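You operate a simulated robot arm through the tools that you are given. There is no shell and no other tool.

You run a simulated robot arm. Do the job below in one go: nothing can be reset, and whatever is moved stays where it is left.

JOB
Put things in order on the top of the stores cabinet. At the end: the yellow line float is on the white drier tub; the black rivet holder stands where the green line float stood; the green line float stands where the green hull wash bottle stood; the white sealant tube (marked "SEAM") stands where the yellow line float stood; the green hull wash bottle stands where the white sealant tube stood; whatever was shut is shut again. Leave all else as you found it, and nothing knocked over. Set down upright: yellow line float.

Only the result counts: the job must be done as asked and must still hold three seconds after the hand-in. Knocking over, shifting, dropping, spilling or breaking anything else fails it.

ROBOT AND FRAMES
A 7-joint arm with a two-finger parallel gripper, fixed in place. Base frame: the origin is on the floor under the middle of its stand, x ahead of it, y to its left, z up. Lengths are in m, angles in degrees, forces in N, time in s.
With the tool pointing down near the work surface it reaches from about 0.3 to 0.7 m from the base axis. Its first joint turns from -66.0 to 66.0 degrees. Payload 1.57 kg.
The tool frame sits at the grasp point between the pads (the TCP): z along the fingers, y along the line on which they close. The tips reach 0.03 m beyond it. The gripper opens to 0.11 m. The fingers are 0.024 m wide and 0.012 m thick; the gripper's body (0.048 by 0.112 m) begins 0.078 m behind the TCP.
Orientation is that of the tool frame in the base frame, as [roll, pitch, yaw] about the fixed x, y, z axes, in that order (R = Rz(yaw) Ry(pitch) Rx(roll)). With the fingers straight down and closing along the base's y, the tool's x points along the base's -x, its y along +y and its z along -z.

CONTROLS
- The arm moves only by the tool play_rows. Its argument "targets" is a list of rows, each a list of 3 entries, a list of its own where there are three numbers: the shift along the tool's x, y, z in units of 20 mm (1.0 is 20 mm), then the turn, a rotation vector about the tool's x, y, z in units of 4 degrees (1.0 is 4 degrees), then the opening, from 0 (shut) to 1 (fully open). In form: [[[tx, ty, tz], [wx, wy, wz], grip], ...]. A call has 1 to 20 rows; each row shifts and turns the commanded pose from where the row before left it, along the tool's axes as they then stand. A call with a number of a shift or a turn outside -1 to 1 is refused whole. Rows are played at 5 a second. More than 0.05 m and 8.6 degrees between two rows, or a gripper value outside its range, and nothing of the call is played. A pose out of reach is approached as far as the arm can. The call stops where the force on the tool passes 40 N (or 10 N more than at its start, if that is more) or the arm is blocked; 0.2 s more then pass. The fingers move at their own pace (about 0.108 m/s each) and stop on an object; they squeeze with about 35 N. The grip force told is the motor's: it shows also when the fingers shut on nothing. Time passes only in rows, and 0.2 s behind the last, so rows that do not move let the fingers close. It gives the time, the measured TCP pose, the force on the tool (base axes), the opening and the grip force at its end, in the units of the frame above (readings bear some noise), with the torque about the TCP (base axes, N m) and any sound that the robot's microphone picked up.
- Cameras (640 x 400 px; columns grow to the right, rows downward): "scene" is fixed at [0.1817, -0.4287, 1.3821]; the picture's right is [0.40, -0.92, 0.00], its down [-0.69, -0.30, -0.66] and it looks along [0.60, 0.26, -0.76] (base axes); focal length 363 px, centre (320, 200). "wrist" rides on the gripper at [0.07, 0.016, -0.141] in the tool frame; the picture's right is [-0.23, 0.97, 0.00], its down [-0.85, -0.20, -0.48] and it looks along [-0.47, -0.11, 0.88] (tool axes); focal length 222 px, centre (320, 200). There is no depth. A picture from a camera that has moved, and an enlarged one, comes with that camera's place and axes in the base frame and with its lens.
- get_image(camera): a new picture of that camera. No time passes.
- zoom(camera, box): a new picture of the part [left, top, right, bottom] of that camera's present view, enlarged. No time passes.
- sign_off(): hands the job in; it is judged then, once.

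Places have to be worked out from the pictures, the camera data and where the tool is seen. Open the gripper and draw the arm clear of the work before you hand the job in, unless the task says otherwise.

The tools are called by a JSON object that holds its "name" and its "arguments". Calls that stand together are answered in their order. play_rows: Moves the arm, as the interface text tells. Its arguments: {"type":"object","properties":{"targets":{"type":"array","items":{"type":"array"}}},"required":["targets"]} The other tools are called the same way: get_image (camera) takes a picture; zoom (camera, box) takes an enlarged picture of a part of a camera's view; sign_off () hands the job in.

At the start:

```text
time_s: 0.0
tcp_pos: [0.2915, -0.2313, 1.1252]
tool_rot: [179.9, 0.0, 179.9]
contact_force: [0.2, -0.7, 0.5]
torque: [0.04, 0.01, 0.0]
grip_width: 0.1101
finger_force: 0.0
```

scene: 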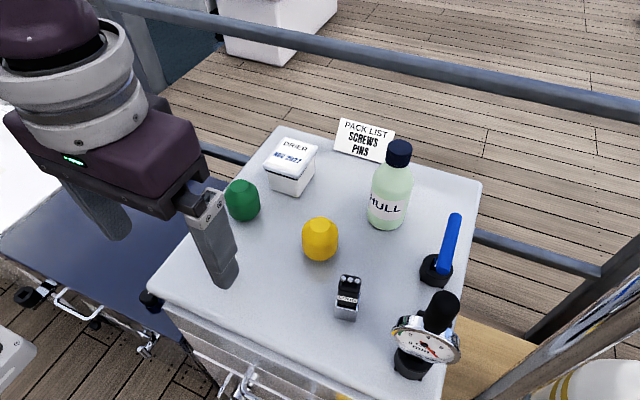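
wrist: 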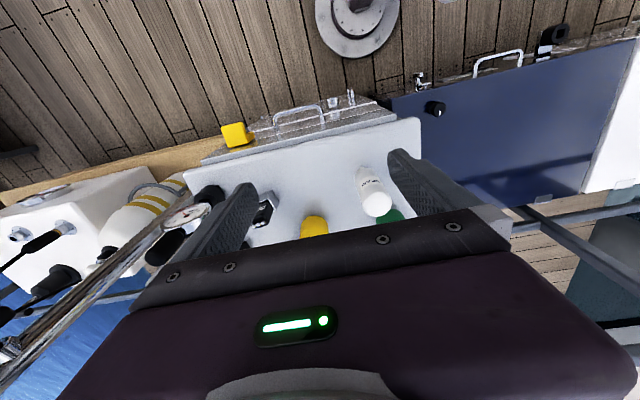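

I'll begin by looking at both cameras up close; the white tube seems hidden behind the gripper in the scene view.

{"name": "zoom", "arguments": {"camera": "scene", "box": [140, 110, 340, 300]}}

{"name": "zoom", "arguments": {"camera": "scene", "box": [300, 110, 500, 390]}}

{"name": "zoom", "arguments": {"camera": "wrist", "box": [180, 80, 440, 250]}}

```text
2.11 times, centred on (240, 205) of scene
camera zoom: at [0.1817, -0.4287, 1.3821], right [0.4, -0.92, 0.0], down [-0.69, -0.3, -0.66], along [0.6, 0.26, -0.76], focal length 763 px, centre (488, 190)
```

zoom: 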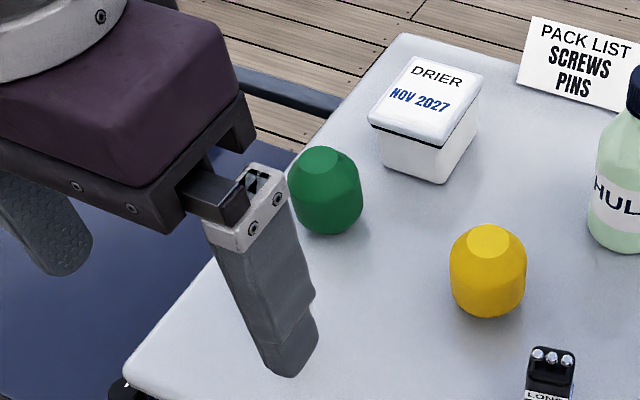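

```text
1.43 times, centred on (400, 250) of scene
camera zoom: at [0.1817, -0.4287, 1.3821], right [0.4, -0.92, 0.0], down [-0.69, -0.3, -0.66], along [0.6, 0.26, -0.76], focal length 518 px, centre (206, 129)
```

zoom: 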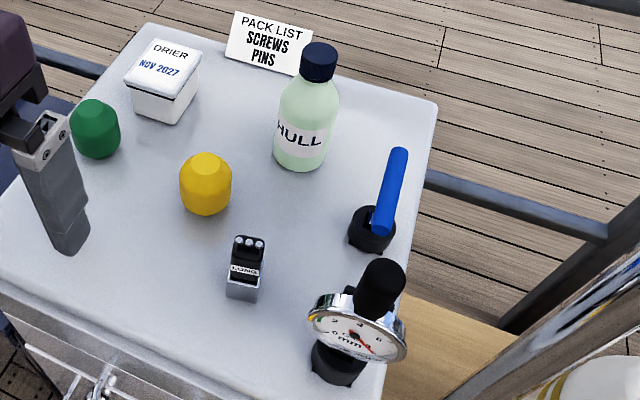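

```text
2.35 times, centred on (310, 165) of wrist
camera zoom: at [0.2213, -0.2148, 1.2648], right [0.23, 0.97, 0.0], down [0.85, -0.2, 0.48], along [0.47, -0.11, -0.88], focal length 523 px, centre (344, 282)
```

zoom: 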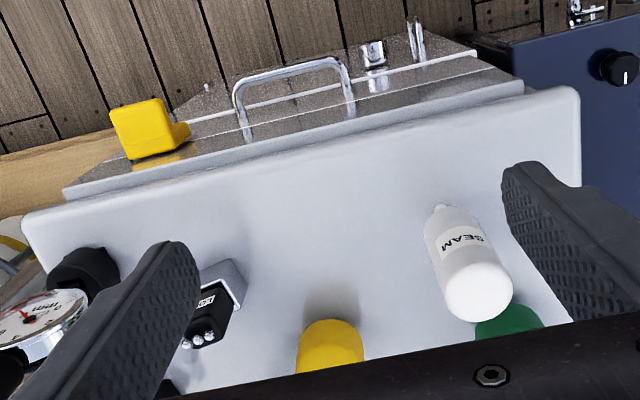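

The SEAM tube is seen only from the wrist, hidden in the scene view by the finger. I raise the arm a little and move it left (+y) to get clear views of everything.

{"name": "play_rows", "arguments": {"targets": [[[0, 0, -1], [0, 0, 0], 1], [[0, 0, -1], [0, 0, 0], 1], [[0, 1, -1], [0, 0, 0], 1], [[0, 1, 0], [0, 0, 0], 1], [[0, 1, 0], [0, 0, 0], 1], [[0, 1, 0], [0, 0, 0], 1], [[0, 1, 0], [0, 0, 0], 1], [[0, 1, 0], [0, 0, 0], 1], [[0, 1, 0], [0, 0, 0], 1], [[0, 1, 0], [0, 0, 0], 1], [[0, 1, 0], [0, 0, 0], 1]]}}

```text
time_s: 2.4
tcp_pos: [0.2926, -0.0499, 1.1822]
tool_rot: [180.0, 0.1, 179.9]
contact_force: [0.1, -0.1, 0.8]
torque: [-0.02, -0.04, 0.01]
grip_width: 0.11
finger_force: 0.1
```

Arm moved freely; now new pictures from both cameras.

{"name": "get_image", "arguments": {"camera": "scene"}}

{"name": "get_image", "arguments": {"camera": "wrist"}}

{"name": "zoom", "arguments": {"camera": "scene", "box": [140, 130, 340, 330]}}

```text
taken
```

scene: 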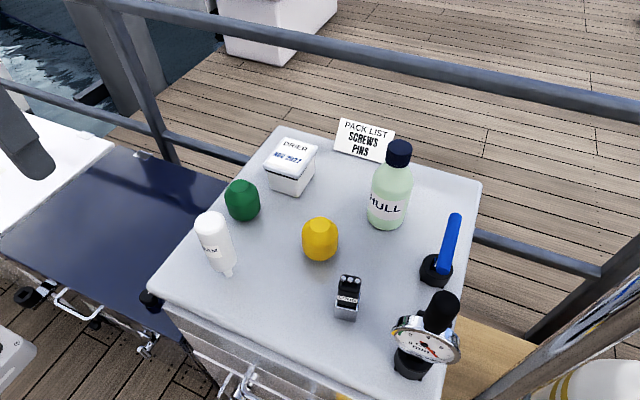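

```text
taken
camera wrist: at [0.2218, -0.0336, 1.323], right [0.23, 0.97, 0.0], down [0.86, -0.2, 0.48], along [0.47, -0.11, -0.88], focal length 222 px, centre (320, 200)
```

wrist: 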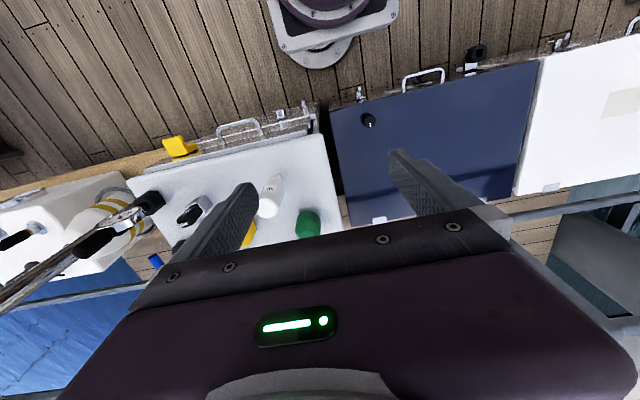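

```text
2.00 times, centred on (240, 230) of scene
camera zoom: at [0.1817, -0.4287, 1.3821], right [0.4, -0.92, 0.0], down [-0.69, -0.3, -0.66], along [0.6, 0.26, -0.76], focal length 725 px, centre (480, 140)
```

zoom: 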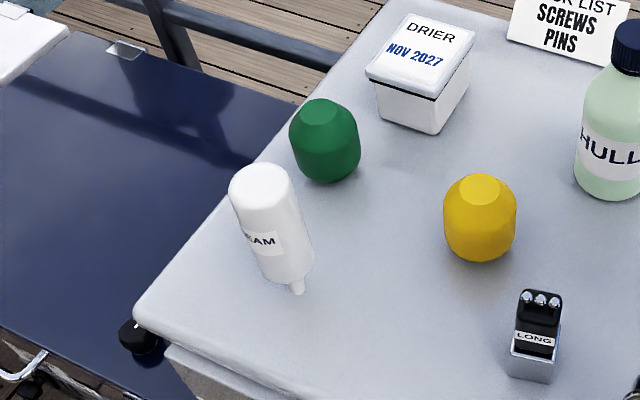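

The tube appears to be standing nozzle-down. I zoom closer on it and on each object to work out bases and heights.

{"name": "zoom", "arguments": {"camera": "scene", "box": [180, 200, 260, 290]}}

{"name": "zoom", "arguments": {"camera": "wrist", "box": [120, 130, 340, 260]}}

{"name": "zoom", "arguments": {"camera": "scene", "box": [300, 250, 400, 340]}}

{"name": "zoom", "arguments": {"camera": "scene", "box": [340, 120, 480, 290]}}

{"name": "zoom", "arguments": {"camera": "scene", "box": [220, 110, 350, 270]}}

```text
4.44 times, centred on (220, 245) of scene
camera zoom: at [0.1817, -0.4287, 1.3821], right [0.4, -0.92, 0.0], down [-0.69, -0.3, -0.66], along [0.6, 0.26, -0.76], focal length 1612 px, centre (764, 0)
```

zoom: 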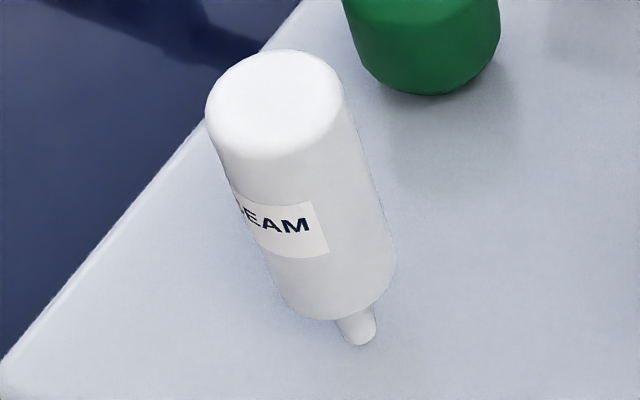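

```text
2.91 times, centred on (230, 195) of wrist
camera zoom: at [0.2218, -0.0336, 1.323], right [0.23, 0.97, 0.0], down [0.86, -0.2, 0.48], along [0.47, -0.11, -0.88], focal length 646 px, centre (582, 214)
```

zoom: 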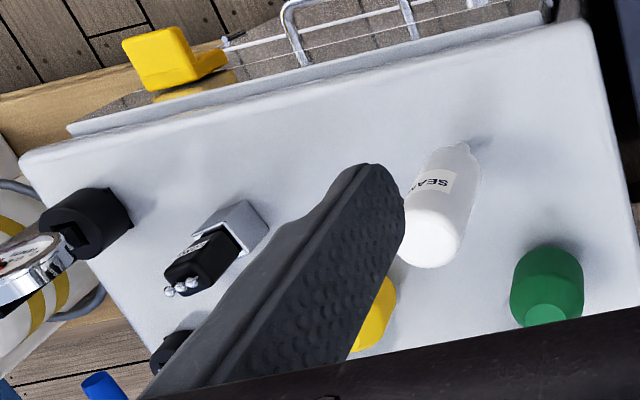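

```text
4.44 times, centred on (350, 295) of scene
camera zoom: at [0.1817, -0.4287, 1.3821], right [0.4, -0.92, 0.0], down [-0.69, -0.3, -0.66], along [0.6, 0.26, -0.76], focal length 1612 px, centre (187, -222)
```

zoom: 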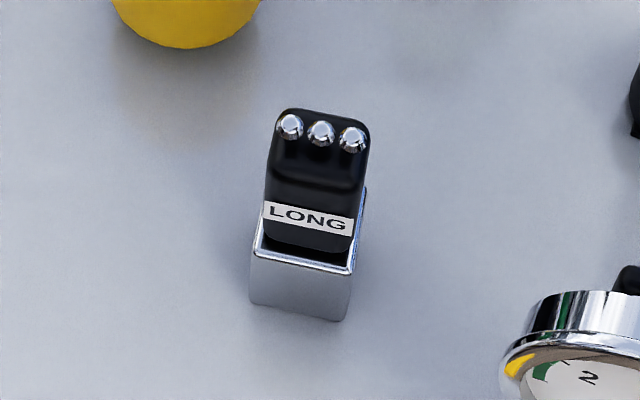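

```text
2.35 times, centred on (410, 205) of scene
camera zoom: at [0.1817, -0.4287, 1.3821], right [0.4, -0.92, 0.0], down [-0.69, -0.3, -0.66], along [0.6, 0.26, -0.76], focal length 853 px, centre (108, 188)
```

zoom: 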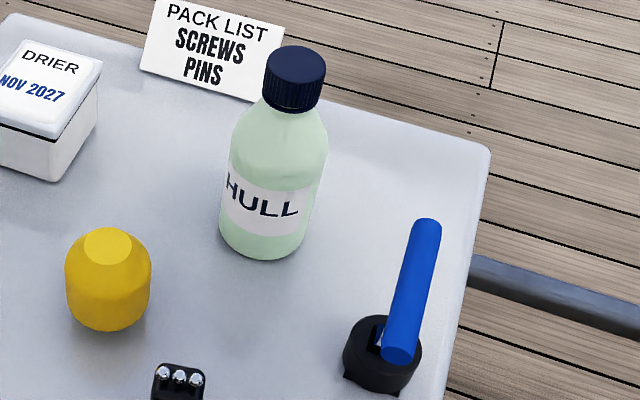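

```text
2.50 times, centred on (285, 190) of scene
camera zoom: at [0.1817, -0.4287, 1.3821], right [0.4, -0.92, 0.0], down [-0.69, -0.3, -0.66], along [0.6, 0.26, -0.76], focal length 907 px, centre (408, 225)
```

zoom: 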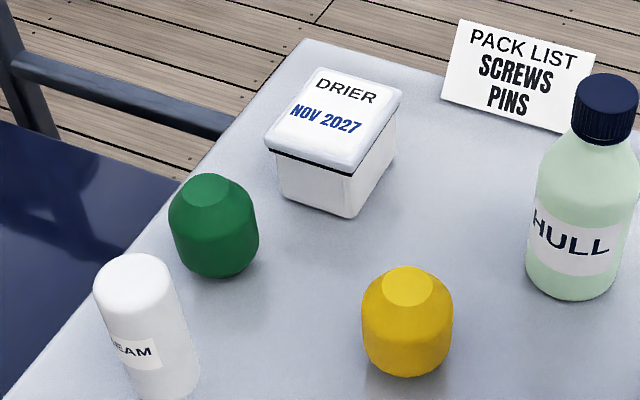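

From two views the tube stands vertically on its nozzle near (0.393, -0.173), table top z≈0.847. Next I carry the wrist camera, still above everything, over the rivet holder to see how it sits in the silver box.

{"name": "play_rows", "arguments": {"targets": [[[-0.4, -1, 0.2], [0, 0, 0], 1], [[-0.4, -1, 0.2], [0, 0, 0], 1], [[-0.4, -1, 0.2], [0, 0, 0], 1], [[-0.4, -1, 0.2], [0, 0, 0], 1], [[-0.4, -1, 0.2], [0, 0, 0], 1], [[-0.4, -1, 0.2], [0, 0, 0], 1], [[-0.4, -1, 0.2], [0, 0, 0], 1], [[-0.4, -1, 0.2], [0, 0, 0], 1], [[-0.4, -1, 0.2], [0, 0, 0], 1], [[-0.4, -1, 0.2], [0, 0, 0], 1], [[-0.4, -1, 0.2], [0, 0, 0], 1], [[-0.4, -1, 0.2], [0, 0, 0], 1], [[-0.4, -1, 0.2], [0, 0, 0], 1], [[-0.4, -1, 0.2], [0, 0, 0], 1], [[-0.4, -1, 0.2], [0, 0, 0], 1]]}}

{"name": "get_image", "arguments": {"camera": "wrist"}}

{"name": "zoom", "arguments": {"camera": "wrist", "box": [230, 60, 390, 220]}}

```text
time_s: 5.6
tcp_pos: [0.4141, -0.3458, 1.1262]
tool_rot: [-179.9, 0.3, -179.3]
contact_force: [0.1, 0.4, -0.1]
torque: [0.02, 0.03, 0.02]
grip_width: 0.1101
finger_force: 0.0
```

```text
taken
camera wrist: at [0.3426, -0.3292, 1.267], right [0.22, 0.98, 0.0], down [0.85, -0.19, 0.48], along [0.47, -0.1, -0.88], focal length 222 px, centre (320, 200)
```

wrist: 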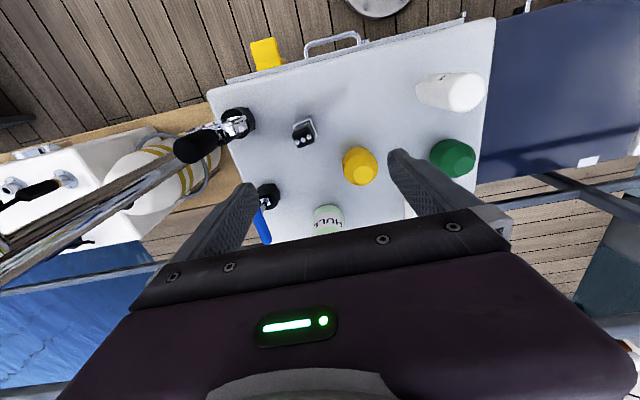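

```text
2.50 times, centred on (310, 140) of wrist
camera zoom: at [0.3426, -0.3292, 1.267], right [0.22, 0.98, 0.0], down [0.85, -0.19, 0.48], along [0.47, -0.1, -0.88], focal length 555 px, centre (345, 350)
```

zoom: 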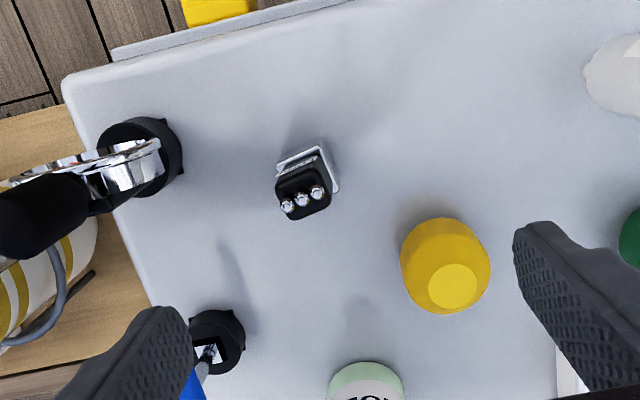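

The rivet holder is nearly beneath the camera now. I enlarge it strongly to see whether the silver part belongs to it.

{"name": "zoom", "arguments": {"camera": "wrist", "box": [280, 105, 330, 155]}}

{"name": "zoom", "arguments": {"camera": "scene", "box": [325, 265, 375, 325]}}

{"name": "zoom", "arguments": {"camera": "wrist", "box": [170, 90, 270, 190]}}

```text
8.00 times, centred on (305, 130) of wrist
camera zoom: at [0.3426, -0.3292, 1.267], right [0.22, 0.98, 0.0], down [0.85, -0.19, 0.48], along [0.47, -0.1, -0.88], focal length 1777 px, centre (440, 760)
```

zoom: 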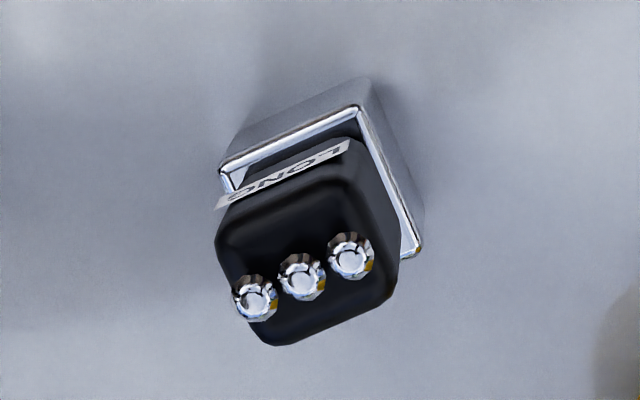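

```text
6.67 times, centred on (350, 295) of scene
camera zoom: at [0.1816, -0.4245, 1.3835], right [0.4, -0.92, 0.0], down [-0.69, -0.31, -0.65], along [0.6, 0.26, -0.76], focal length 2418 px, centre (120, -433)
```

zoom: 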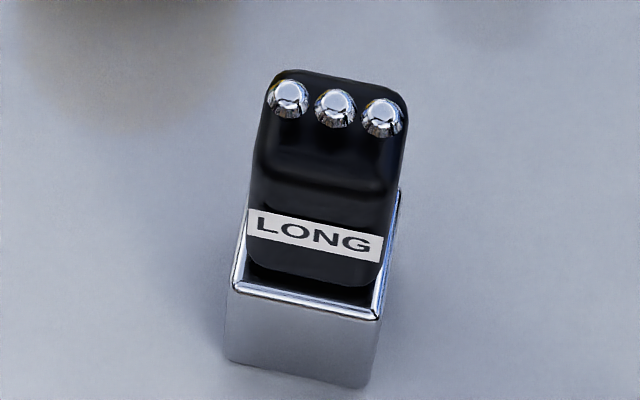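

```text
4.00 times, centred on (220, 140) of wrist
camera zoom: at [0.3426, -0.3292, 1.267], right [0.22, 0.98, 0.0], down [0.85, -0.19, 0.48], along [0.47, -0.1, -0.88], focal length 888 px, centre (720, 440)
```

zoom: 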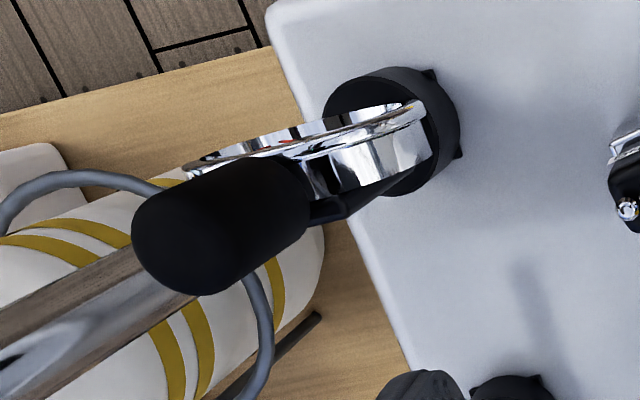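

The black holder with three rivets sits loosely in a silver cup, yawed about 10°, near (0.414, -0.371). First job is the yellow float near (0.501, -0.289); I move above it and check with the wrist camera.

{"name": "play_rows", "arguments": {"targets": [[[-0.87, 0.57, 0.3], [0, 0, 0], 1], [[-0.87, 0.57, 0.3], [0, 0, 0], 1], [[-0.87, 0.57, 0.3], [0, 0, 0], 1], [[-0.87, 0.57, 0.3], [0, 0, 0], 1], [[-0.87, 0.57, 0.3], [0, 0, 0], 1], [[0, 0, 0], [0, 0, 0], 1], [[0, 0, 0], [0, 0, 0], 1]]}}

{"name": "get_image", "arguments": {"camera": "wrist"}}

{"name": "zoom", "arguments": {"camera": "wrist", "box": [180, 60, 480, 240]}}

{"name": "get_image", "arguments": {"camera": "scene"}}

```text
time_s: 7.2
tcp_pos: [0.4967, -0.2929, 1.0947]
tool_rot: [-179.9, -0.1, 180.0]
contact_force: [0.7, 0.3, -0.1]
torque: [-0.04, 0.01, -0.01]
grip_width: 0.1103
finger_force: 0.0
```

```text
taken
camera wrist: at [0.426, -0.2773, 1.2356], right [0.23, 0.97, 0.0], down [0.85, -0.2, 0.48], along [0.47, -0.11, -0.88], focal length 222 px, centre (320, 200)
```

wrist: 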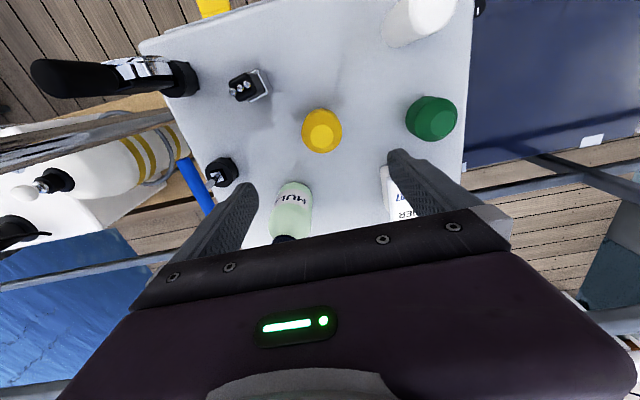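

```text
2.13 times, centred on (330, 150) of wrist
camera zoom: at [0.426, -0.2773, 1.2356], right [0.23, 0.97, 0.0], down [0.85, -0.2, 0.48], along [0.47, -0.11, -0.88], focal length 474 px, centre (299, 307)
```

zoom: 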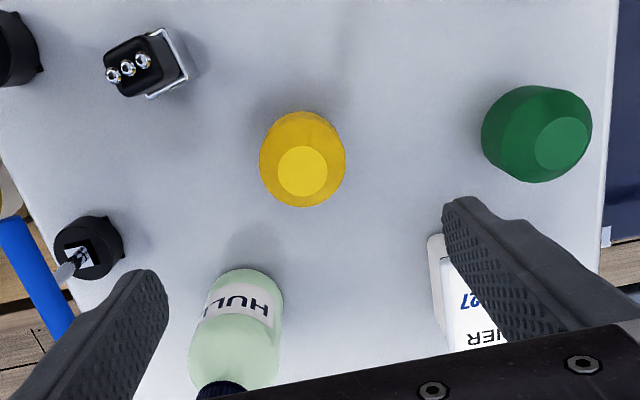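

```text
taken
```

scene: 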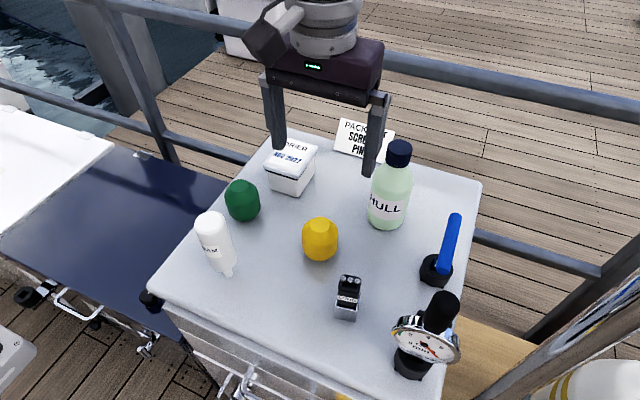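

Yellow float measures at about (0.500, -0.290), dia ≈0.062, height ≈0.07. The space beside it is free, so I centre and lower until the tips are about 1 cm above the top.

{"name": "play_rows", "arguments": {"targets": [[[-0.075, 0.2, 1], [0, 0, 0], 1], [[0, 0, 1], [0, 0, 0], 1], [[0, 0, 1], [0, 0, 0], 1], [[0, 0, 1], [0, 0, 0], 1], [[0, 0, 1], [0, 0, 0], 1], [[0, 0, 1], [0, 0, 0], 1], [[0, 0, 1], [0, 0, 0], 1], [[0, 0, 1], [0, 0, 0], 1], [[0, 0, 1], [0, 0, 0], 1], [[0, 0, 0.7], [0, 0, 0], 1], [[0, 0, 0.5], [0, 0, 0], 1], [[0, 0, 0], [0, 0, 0], 1]]}}

{"name": "get_image", "arguments": {"camera": "wrist"}}

{"name": "zoom", "arguments": {"camera": "scene", "box": [240, 120, 440, 280]}}

```text
time_s: 9.8
tcp_pos: [0.5, -0.289, 0.8895]
tool_rot: [180.0, 0.0, -179.9]
contact_force: [0.7, -0.8, 0.1]
torque: [0.01, 0.01, -0.02]
grip_width: 0.1102
finger_force: 0.0
```

```text
taken
camera wrist: at [0.4301, -0.2735, 1.0306], right [0.23, 0.97, 0.0], down [0.85, -0.2, 0.48], along [0.47, -0.11, -0.88], focal length 222 px, centre (320, 200)
```

wrist: 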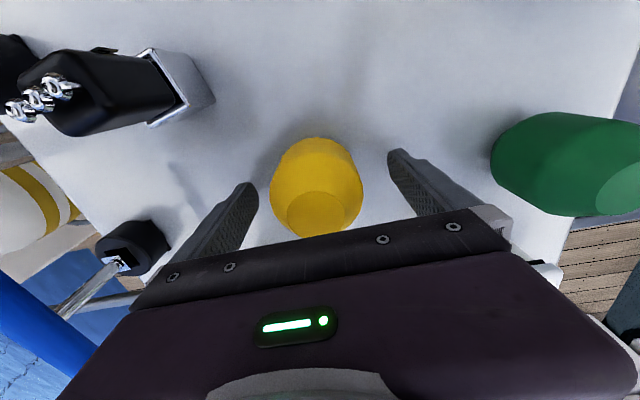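

```text
2.50 times, centred on (340, 200) of scene
camera zoom: at [0.1817, -0.4287, 1.3821], right [0.4, -0.92, 0.0], down [-0.69, -0.3, -0.66], along [0.6, 0.26, -0.76], focal length 907 px, centre (270, 200)
```

zoom: 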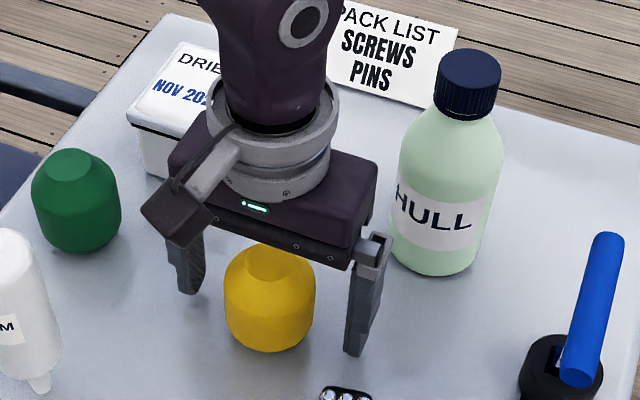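

The float sits centred between the fingers, tips about 1 cm above the top. I close on it.

{"name": "play_rows", "arguments": {"targets": [[[0, 0, 0], [0, 0, 0], 0.6], [[0, 0, 0], [0, 0, 0], 0.5], [[0, 0, 0], [0, 0, 0], 0.4], [[0, 0, 0], [0, 0, 0], 0.3], [[0, 0, 0], [0, 0, 0], 0.3], [[0, 0, 0], [0, 0, 0], 0.3]]}}

```text
time_s: 11.2
tcp_pos: [0.5013, -0.2892, 0.8907]
tool_rot: [-180.0, 0.0, 180.0]
contact_force: [-0.2, 0.6, -0.6]
torque: [-0.01, -0.01, -0.01]
grip_width: 0.0533
finger_force: 34.8
```

Gripped at 0.053 m with full force. I lift it straight up 0.14 m.

{"name": "play_rows", "arguments": {"targets": [[[0, 0, -0.3], [0, 0, 0], 0.3], [[0, 0, -0.7], [0, 0, 0], 0.3], [[0, 0, -1], [0, 0, 0], 0.3], [[0, 0, -1], [0, 0, 0], 0.3], [[0, 0, -1], [0, 0, 0], 0.3], [[0, 0, -1], [0, 0, 0], 0.3], [[0, 0, -1], [0, 0, 0], 0.3], [[0, 0, -1], [0, 0, 0], 0.3], [[0, 0, 0], [0, 0, 0], 0.3]]}}

{"name": "get_image", "arguments": {"camera": "wrist"}}

{"name": "get_image", "arguments": {"camera": "scene"}}

```text
time_s: 13.2
tcp_pos: [0.4999, -0.2895, 1.0311]
tool_rot: [179.9, 0.0, 180.0]
contact_force: [0.1, -0.2, -1.0]
torque: [0.01, -0.01, -0.01]
grip_width: 0.0534
finger_force: 34.9
```

```text
taken
camera wrist: at [0.4289, -0.2738, 1.1715], right [0.23, 0.97, 0.0], down [0.85, -0.2, 0.48], along [0.47, -0.11, -0.88], focal length 222 px, centre (320, 200)
```

wrist: 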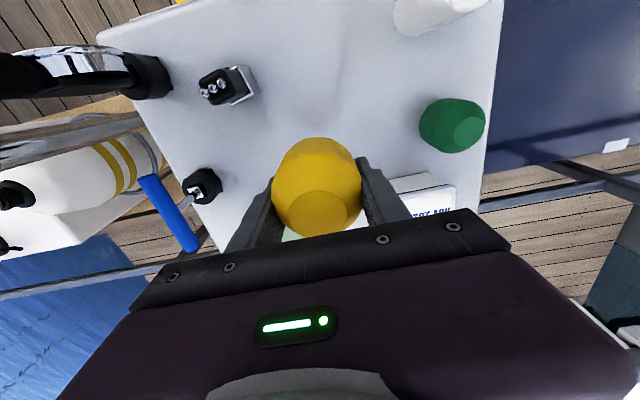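

```text
taken
```

scene: 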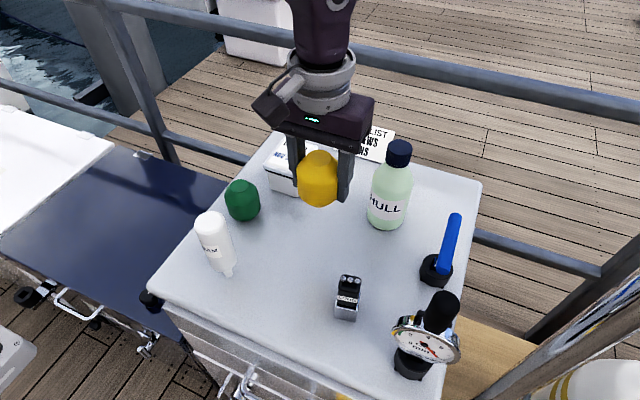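

The float is held steady. I zoom the wrist view on the tub to refine the lid's position before moving over it.

{"name": "zoom", "arguments": {"camera": "wrist", "box": [360, 80, 520, 230]}}

{"name": "zoom", "arguments": {"camera": "scene", "box": [255, 125, 335, 205]}}

```text
2.67 times, centred on (440, 155) of wrist
camera zoom: at [0.4289, -0.2738, 1.1715], right [0.23, 0.97, 0.0], down [0.85, -0.2, 0.48], along [0.47, -0.11, -0.88], focal length 592 px, centre (0, 320)
```

zoom: 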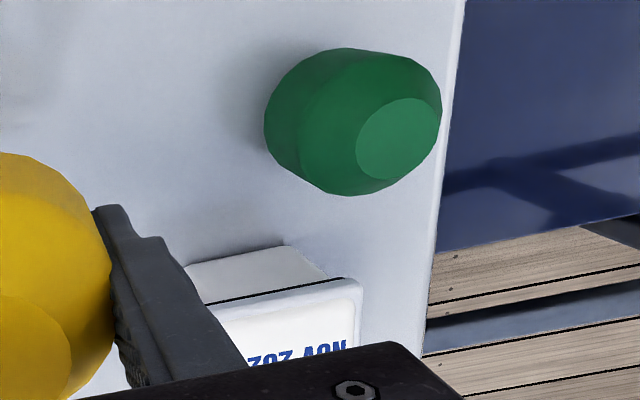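

```text
5.00 times, centred on (295, 165) of scene
camera zoom: at [0.1817, -0.4287, 1.3821], right [0.4, -0.92, 0.0], down [-0.69, -0.3, -0.66], along [0.6, 0.26, -0.76], focal length 1813 px, centre (445, 375)
```

zoom: 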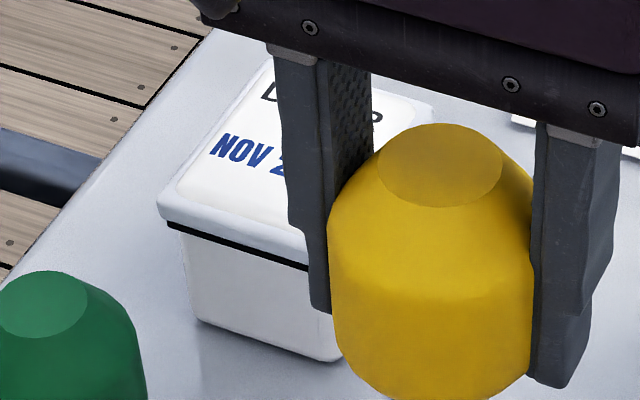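

Lid corners from both views put its centre near (0.637, -0.168), top z≈0.911. I move the float over it and lower to just above the lid.

{"name": "play_rows", "arguments": {"targets": [[[-0.964, 0.871, 0], [0, 0, 0], 0.3], [[-0.964, 0.871, 0], [0, 0, 0], 0.3], [[-0.964, 0.871, 0], [0, 0, 0], 0.3], [[-0.964, 0.871, 0], [0, 0, 0], 0.3], [[-0.964, 0.871, 0], [0, 0, 0], 0.3], [[-0.964, 0.871, 0], [0, 0, 0], 0.3], [[-0.964, 0.871, 0], [0, 0, 0], 0.3], [[0, 0, 0], [0, 0, 0], 0.3], [[0, 0, 1], [0, 0, 0], 0.3], [[0, 0, 1], [0, 0, 0], 0.3], [[0, 0, 1], [0, 0, 0], 0.3], [[0, 0, 0], [0, 0, 0], 0.3]]}}

{"name": "get_image", "arguments": {"camera": "wrist"}}

{"name": "zoom", "arguments": {"camera": "scene", "box": [240, 100, 360, 220]}}

```text
time_s: 15.8
tcp_pos: [0.6371, -0.1706, 0.9693]
tool_rot: [179.9, 0.0, 179.8]
contact_force: [-0.5, 0.1, -0.2]
torque: [-0.02, 0.01, 0.0]
grip_width: 0.0536
finger_force: 35.6
```

```text
taken
camera wrist: at [0.5652, -0.1537, 1.1099], right [0.23, 0.97, 0.0], down [0.85, -0.2, 0.48], along [0.47, -0.11, -0.88], focal length 222 px, centre (320, 200)
```

wrist: 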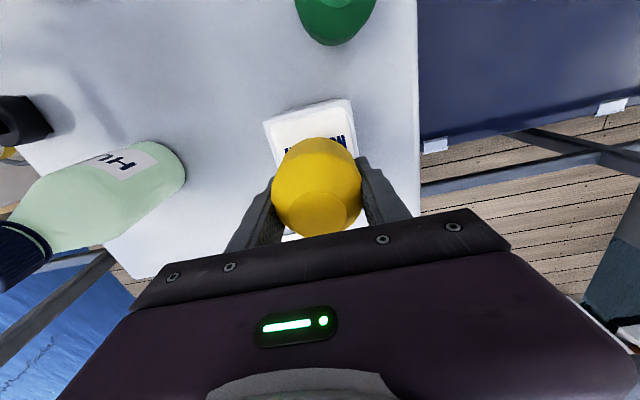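

```text
3.33 times, centred on (300, 160) of scene
camera zoom: at [0.1817, -0.4287, 1.3821], right [0.4, -0.92, 0.0], down [-0.69, -0.3, -0.66], along [0.6, 0.26, -0.76], focal length 1209 px, centre (387, 333)
```

zoom: 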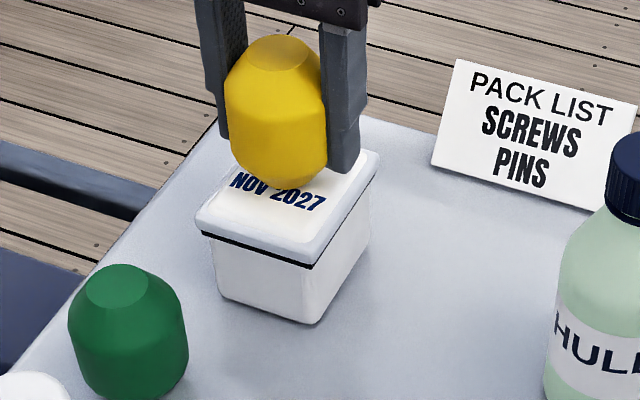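

The float hangs centred over the lid with about 1.5 cm to go. I lower gently in small steps and watch the force.

{"name": "play_rows", "arguments": {"targets": [[[0, 0, 0.25], [0, 0, 0], 0.3], [[0, 0, 0.25], [0, 0, 0], 0.3], [[0, 0, 0.1], [0, 0, 0], 0.3], [[0, 0, 0], [0, 0, 0], 0.3]]}}

{"name": "zoom", "arguments": {"camera": "scene", "box": [260, 110, 340, 200]}}

```text
time_s: 16.8
tcp_pos: [0.6378, -0.1685, 0.9589]
tool_rot: [-179.9, 0.3, 179.9]
contact_force: [4.7, -1.3, 31.5]
torque: [0.06, 0.01, 0.13]
grip_width: 0.053
finger_force: 34.7
```

```text
4.44 times, centred on (300, 155) of scene
camera zoom: at [0.1812, -0.4285, 1.3822], right [0.4, -0.92, 0.0], down [-0.69, -0.3, -0.66], along [0.6, 0.26, -0.76], focal length 1612 px, centre (409, 400)
```

zoom: 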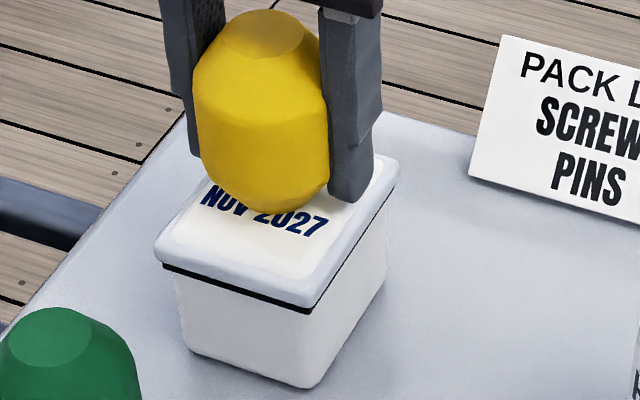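

Contact with the lid (31 N). I ease up slightly to unload it, then open the fingers.

{"name": "play_rows", "arguments": {"targets": [[[0, 0, -0.06], [0, 0, 0], 0.3], [[0, 0, 0], [0, 0, 0], 0.3]]}}

```text
time_s: 17.4
tcp_pos: [0.6364, -0.1681, 0.9602]
tool_rot: [-180.0, 0.0, 179.9]
contact_force: [6.3, -1.7, 19.0]
torque: [0.0, -0.31, -0.03]
grip_width: 0.0526
finger_force: 35.3
```

Still 19 N of push; I ease up another millimetre.

{"name": "play_rows", "arguments": {"targets": [[[0, 0, -0.06], [0, 0, 0], 0.3], [[0, 0, 0], [0, 0, 0], 0.3]]}}

```text
time_s: 18.0
tcp_pos: [0.6354, -0.1683, 0.9603]
tool_rot: [179.9, -0.2, 179.9]
contact_force: [-1.7, -2.0, 5.3]
torque: [-0.05, -0.11, -0.04]
grip_width: 0.0528
finger_force: 34.7
```

Only about 5 N left, so the float is resting on the lid. I open the fingers gradually.

{"name": "play_rows", "arguments": {"targets": [[[0, 0, 0], [0, 0, 0], 0.55], [[0, 0, 0], [0, 0, 0], 0.65], [[0, 0, 0], [0, 0, 0], 0.8], [[0, 0, 0], [0, 0, 0], 0.9], [[0, 0, 0], [0, 0, 0], 0.9]]}}

{"name": "zoom", "arguments": {"camera": "scene", "box": [240, 100, 360, 220]}}

{"name": "get_image", "arguments": {"camera": "wrist"}}

```text
time_s: 19.2
tcp_pos: [0.6371, -0.1677, 0.9609]
tool_rot: [180.0, 0.1, 180.0]
contact_force: [-0.8, -0.1, 0.9]
torque: [-0.01, 0.03, -0.02]
grip_width: 0.0991
finger_force: 0.0
```

```text
3.33 times, centred on (300, 160) of scene
camera zoom: at [0.1817, -0.4287, 1.3821], right [0.4, -0.92, 0.0], down [-0.69, -0.3, -0.66], along [0.6, 0.26, -0.76], focal length 1209 px, centre (387, 333)
```

zoom: 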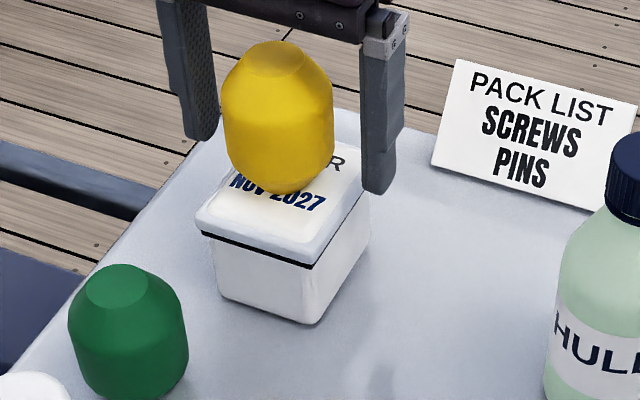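

```text
taken
camera wrist: at [0.5665, -0.1519, 1.1011], right [0.23, 0.97, 0.0], down [0.85, -0.2, 0.48], along [0.47, -0.11, -0.88], focal length 222 px, centre (320, 200)
```

wrist: 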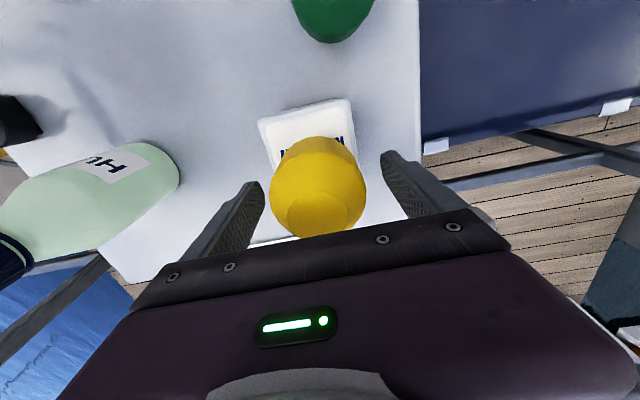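

The yellow float stands on the lid and the tub hasn't shifted. I rise straight up and go above the tube near (0.393, -0.173).

{"name": "play_rows", "arguments": {"targets": [[[0, 0, -0.5], [0, 0, 0], 0.9], [[0, 0, -1], [0, 0, 0], 0.9], [[0, 0, -1], [0, 0, 0], 0.9], [[0, 0, -1], [0, 0, 0], 0.9], [[0, 0, -1], [0, 0, 0], 0.9], [[0, 0, -1], [0, 0, 0], 0.9], [[0, 0, -1], [0, 0, 0], 0.9], [[0.931, -0.02, -0.04], [0, 0, 0], 0.9], [[0.931, -0.02, -0.04], [0, 0, 0], 0.9], [[0.931, -0.02, -0.04], [0, 0, 0], 0.9], [[0.931, -0.02, -0.04], [0, 0, 0], 0.9], [[0.931, -0.02, -0.04], [0, 0, 0], 0.9], [[0.931, -0.02, -0.04], [0, 0, 0], 0.9], [[0.931, -0.02, -0.04], [0, 0, 0], 0.9], [[0.931, -0.02, -0.04], [0, 0, 0], 0.9], [[0.931, -0.02, -0.04], [0, 0, 0], 0.9], [[0.931, -0.02, -0.04], [0, 0, 0], 0.9], [[0.931, -0.02, -0.04], [0, 0, 0], 0.9], [[0.931, -0.02, -0.04], [0, 0, 0], 0.9], [[0.931, -0.02, -0.04], [0, 0, 0], 0.9]]}}

{"name": "play_rows", "arguments": {"targets": [[[0, 0, 0], [0, 0, 0], 0.9], [[0, 0, 0], [0, 0, 0], 0.9]]}}

{"name": "get_image", "arguments": {"camera": "wrist"}}

{"name": "zoom", "arguments": {"camera": "wrist", "box": [220, 60, 420, 220]}}

{"name": "get_image", "arguments": {"camera": "scene"}}

```text
time_s: 23.4
tcp_pos: [0.3955, -0.1725, 1.1006]
tool_rot: [-179.9, 0.0, 179.9]
contact_force: [0.2, -0.8, 0.5]
torque: [0.0, 0.01, -0.01]
grip_width: 0.099
finger_force: 0.1
out of reach, approached as far as the arm can: row 7
```

```text
time_s: 24.0
tcp_pos: [0.3949, -0.1712, 1.1019]
tool_rot: [-180.0, 0.0, -180.0]
contact_force: [-0.1, 0.6, 0.5]
torque: [0.0, 0.0, 0.0]
grip_width: 0.099
finger_force: 0.0
```

```text
taken
camera wrist: at [0.3248, -0.1565, 1.242], right [0.23, 0.97, 0.0], down [0.85, -0.2, 0.48], along [0.47, -0.11, -0.88], focal length 222 px, centre (320, 200)
```

wrist: 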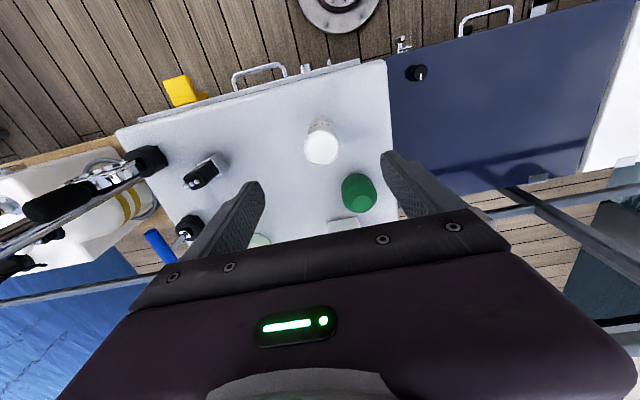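

```text
2.50 times, centred on (320, 140) of wrist
camera zoom: at [0.3248, -0.1565, 1.242], right [0.23, 0.97, 0.0], down [0.85, -0.2, 0.48], along [0.47, -0.11, -0.88], focal length 555 px, centre (320, 350)
```

zoom: 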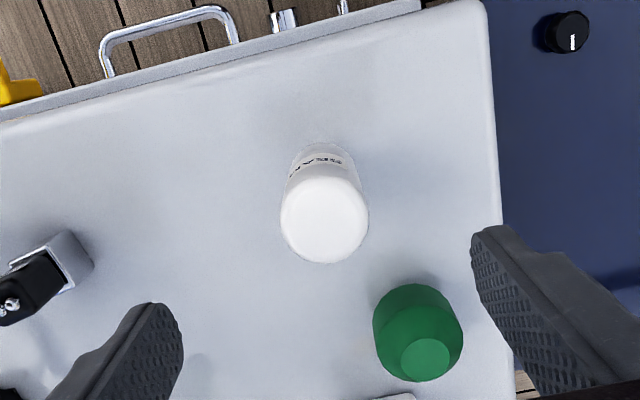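

```text
taken
```

scene: 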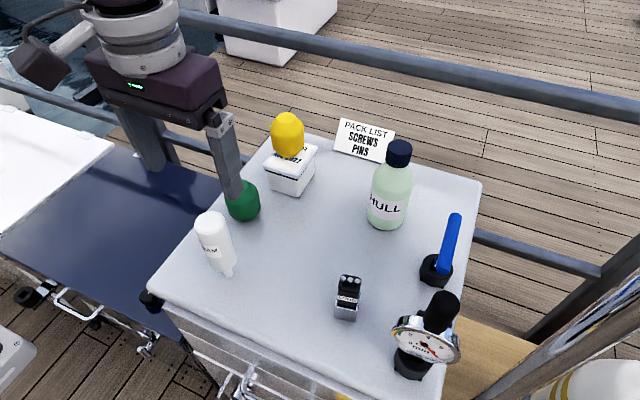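

The tube top is centred below the gripper; tube axis ≈(0.392, -0.172), dia ≈0.041, top at z≈0.99. I lower to TCP z≈0.937 so the palm stays above its top and the pads meet it about mid-height.

{"name": "play_rows", "arguments": {"targets": [[[0, 0.08, 1], [0, 0, 0], 0.9], [[0, 0, 1], [0, 0, 0], 0.9], [[0, 0, 1], [0, 0, 0], 0.9], [[0, 0, 1], [0, 0, 0], 0.9], [[0, 0, 1], [0, 0, 0], 0.9], [[0, 0, 1], [0, 0, 0], 0.9], [[0, 0, 1], [0, 0, 0], 0.9], [[0, 0, 0.7], [0, 0, 0], 0.9], [[0, 0, 0.5], [0, 0, 0], 0.9], [[0, 0, 0], [0, 0, 0], 0.9]]}}

{"name": "get_image", "arguments": {"camera": "wrist"}}

{"name": "zoom", "arguments": {"camera": "scene", "box": [140, 160, 300, 300]}}

```text
time_s: 26.2
tcp_pos: [0.3953, -0.1705, 0.9367]
tool_rot: [-179.9, 0.0, -180.0]
contact_force: [0.3, -1.0, 0.3]
torque: [-0.01, 0.0, -0.01]
grip_width: 0.0992
finger_force: 0.0
```

```text
taken
camera wrist: at [0.3237, -0.1553, 1.0768], right [0.23, 0.97, 0.0], down [0.85, -0.2, 0.48], along [0.47, -0.11, -0.88], focal length 222 px, centre (320, 200)
```

wrist: 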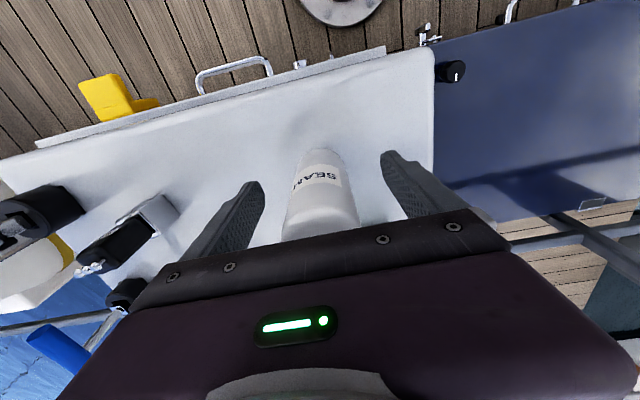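

```text
2.86 times, centred on (220, 230) of scene
camera zoom: at [0.1817, -0.4287, 1.3821], right [0.4, -0.92, 0.0], down [-0.69, -0.3, -0.66], along [0.6, 0.26, -0.76], focal length 1036 px, centre (606, 114)
```

zoom: 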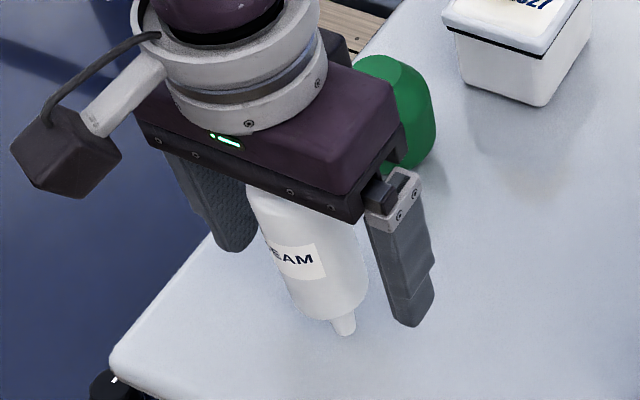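

The tube stands centred between the fingers and clear of the palm. I close slowly onto it.

{"name": "play_rows", "arguments": {"targets": [[[0, 0, 0], [0, 0, 0], 0.7], [[0, 0, 0], [0, 0, 0], 0.55], [[0, 0, 0], [0, 0, 0], 0.48], [[0, 0, 0], [0, 0, 0], 0.42], [[0, 0, 0], [0, 0, 0], 0.36], [[0, 0, 0], [0, 0, 0], 0.3], [[0, 0, 0], [0, 0, 0], 0.22], [[0, 0, 0], [0, 0, 0], 0.22]]}}

{"name": "zoom", "arguments": {"camera": "scene", "box": [140, 160, 300, 300]}}

{"name": "zoom", "arguments": {"camera": "wrist", "box": [220, 120, 420, 250]}}

```text
time_s: 28.0
tcp_pos: [0.3951, -0.1721, 0.9371]
tool_rot: [180.0, 0.0, -180.0]
contact_force: [-0.3, 0.8, 2.3]
torque: [0.05, 0.02, 0.01]
grip_width: 0.0408
finger_force: 34.7
```

```text
2.86 times, centred on (220, 230) of scene
camera zoom: at [0.1817, -0.4286, 1.3821], right [0.4, -0.92, 0.0], down [-0.69, -0.3, -0.66], along [0.6, 0.26, -0.76], focal length 1036 px, centre (606, 114)
```

zoom: 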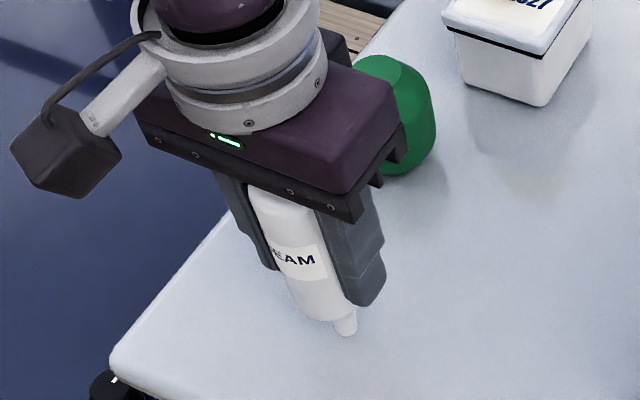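

```text
3.08 times, centred on (320, 185) of wrist
camera zoom: at [0.3238, -0.1553, 1.077], right [0.23, 0.97, 0.0], down [0.85, -0.2, 0.48], along [0.47, -0.11, -0.88], focal length 684 px, centre (320, 246)
```

zoom: 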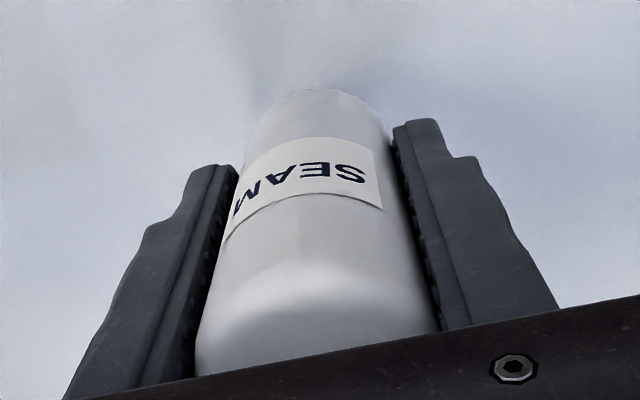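

Held at 0.041 m, the tube still vertical. I lift it 6 cm, carry it to the yellow float's old place (0.500, -0.290), and lower to about 1 cm above the surface.

{"name": "play_rows", "arguments": {"targets": [[[0, 0, -0.4], [0, 0, 0], 0.22], [[0, 0, -0.8], [0, 0, 0], 0.22], [[0, 0, -0.9], [0, 0, 0], 0.22], [[0, 0, -0.9], [0, 0, 0], 0.22], [[-0.7643, -0.8429, 0], [0, 0, 0], 0.22], [[-0.7643, -0.8429, 0], [0, 0, 0], 0.22], [[-0.7643, -0.8429, 0], [0, 0, 0], 0.22], [[-0.7643, -0.8429, 0], [0, 0, 0], 0.22], [[-0.7643, -0.8429, 0], [0, 0, 0], 0.22], [[-0.7643, -0.8429, 0], [0, 0, 0], 0.22], [[-0.7643, -0.8429, 0], [0, 0, 0], 0.22], [[0, 0, 0], [0, 0, 0], 0.22], [[0, 0, 0.8], [0, 0, 0], 0.22], [[0, 0, 0.8], [0, 0, 0], 0.22], [[0, 0, 0.7], [0, 0, 0], 0.22], [[0, 0, 0], [0, 0, 0], 0.22]]}}

{"name": "zoom", "arguments": {"camera": "scene", "box": [240, 120, 420, 300]}}

```text
time_s: 31.4
tcp_pos: [0.5026, -0.2883, 0.9523]
tool_rot: [180.0, 0.0, 179.9]
contact_force: [-0.3, -0.6, -1.2]
torque: [-0.02, 0.02, 0.0]
grip_width: 0.0408
finger_force: 34.5
```

```text
2.22 times, centred on (330, 210) of scene
camera zoom: at [0.1817, -0.4287, 1.3821], right [0.4, -0.92, 0.0], down [-0.69, -0.3, -0.66], along [0.6, 0.26, -0.76], focal length 806 px, centre (298, 178)
```

zoom: 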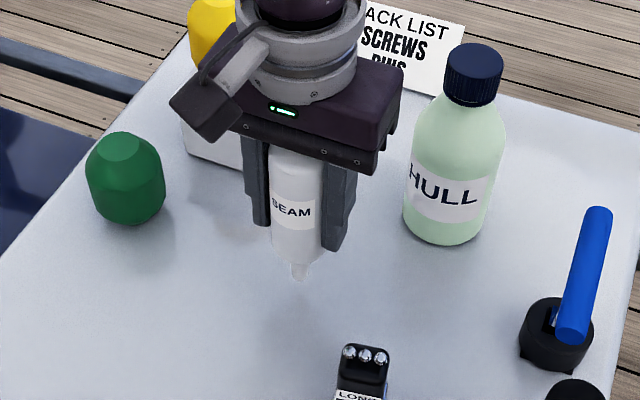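

The tube hangs over the target with the nozzle about 1.4 cm up. I lower most of that, then check force in fine steps.

{"name": "play_rows", "arguments": {"targets": [[[0, 0, 0.3], [0, 0, 0], 0.22], [[0, 0, 0.25], [0, 0, 0], 0.22], [[0, 0, 0.05], [0, 0, 0], 0.22], [[0, 0, 0], [0, 0, 0], 0.22]]}}

{"name": "play_rows", "arguments": {"targets": [[[0, 0, 0.05], [0, 0, 0], 0.22], [[0, 0, 0], [0, 0, 0], 0.22]]}}

```text
time_s: 32.4
tcp_pos: [0.5007, -0.2896, 0.9385]
tool_rot: [180.0, 0.0, 179.9]
contact_force: [-0.9, 0.3, -1.1]
torque: [0.01, 0.0, 0.05]
grip_width: 0.0408
finger_force: 35.6
```

```text
time_s: 33.0
tcp_pos: [0.5004, -0.2886, 0.9385]
tool_rot: [180.0, 0.0, 179.9]
contact_force: [0.9, -0.4, -1.2]
torque: [-0.01, -0.01, 0.0]
grip_width: 0.0407
finger_force: 34.8
```

No contact yet (only the tube's weight shows). I go on in 1 mm steps.

{"name": "play_rows", "arguments": {"targets": [[[0, 0, 0.05], [0, 0, 0], 0.22], [[0, 0, 0], [0, 0, 0], 0.22]]}}

{"name": "play_rows", "arguments": {"targets": [[[0, 0, 0.05], [0, 0, 0], 0.22], [[0, 0, 0], [0, 0, 0], 0.22]]}}

```text
time_s: 33.6
tcp_pos: [0.5006, -0.2898, 0.937]
tool_rot: [179.9, -0.1, 179.9]
contact_force: [-0.2, 0.1, -1.6]
torque: [0.01, 0.03, 0.02]
grip_width: 0.0408
finger_force: 34.7
```

```text
time_s: 34.2
tcp_pos: [0.5018, -0.2902, 0.936]
tool_rot: [180.0, -0.1, -180.0]
contact_force: [-3.5, 4.0, 16.4]
torque: [0.33, 0.32, 0.0]
grip_width: 0.0407
finger_force: 34.9
```

Contact at about z=0.938 as expected. I ease up 0.8 mm to nearly unload before opening.

{"name": "play_rows", "arguments": {"targets": [[[0, 0, -0.04], [0, 0, 0], 0.22], [[0, 0, 0], [0, 0, 0], 0.22]]}}

{"name": "zoom", "arguments": {"camera": "scene", "box": [280, 180, 360, 270]}}

{"name": "zoom", "arguments": {"camera": "wrist", "box": [220, 100, 420, 250]}}

```text
time_s: 34.8
tcp_pos: [0.5008, -0.2898, 0.9362]
tool_rot: [-180.0, 0.0, -180.0]
contact_force: [1.4, 0.8, 2.0]
torque: [0.05, -0.1, 0.02]
grip_width: 0.0408
finger_force: 35.1
```

```text
4.44 times, centred on (320, 225) of scene
camera zoom: at [0.1817, -0.4286, 1.3821], right [0.4, -0.92, 0.0], down [-0.69, -0.3, -0.66], along [0.6, 0.26, -0.76], focal length 1612 px, centre (320, 89)
```

zoom: 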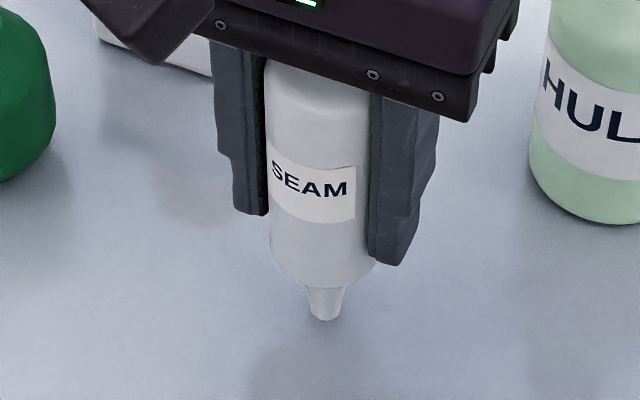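

```text
2.67 times, centred on (320, 175) of wrist
camera zoom: at [0.4303, -0.2742, 1.077], right [0.23, 0.97, 0.0], down [0.85, -0.2, 0.48], along [0.47, -0.11, -0.88], focal length 592 px, centre (320, 267)
```

zoom: 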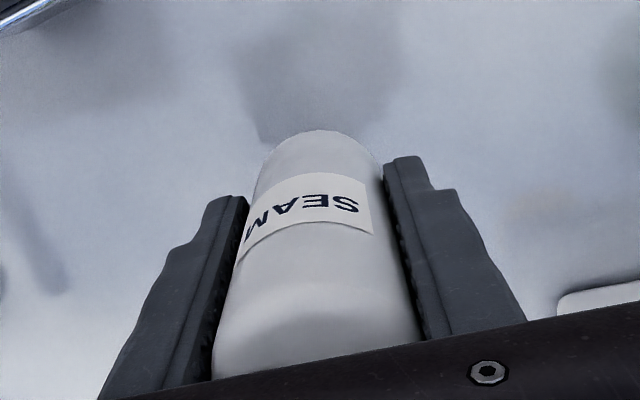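

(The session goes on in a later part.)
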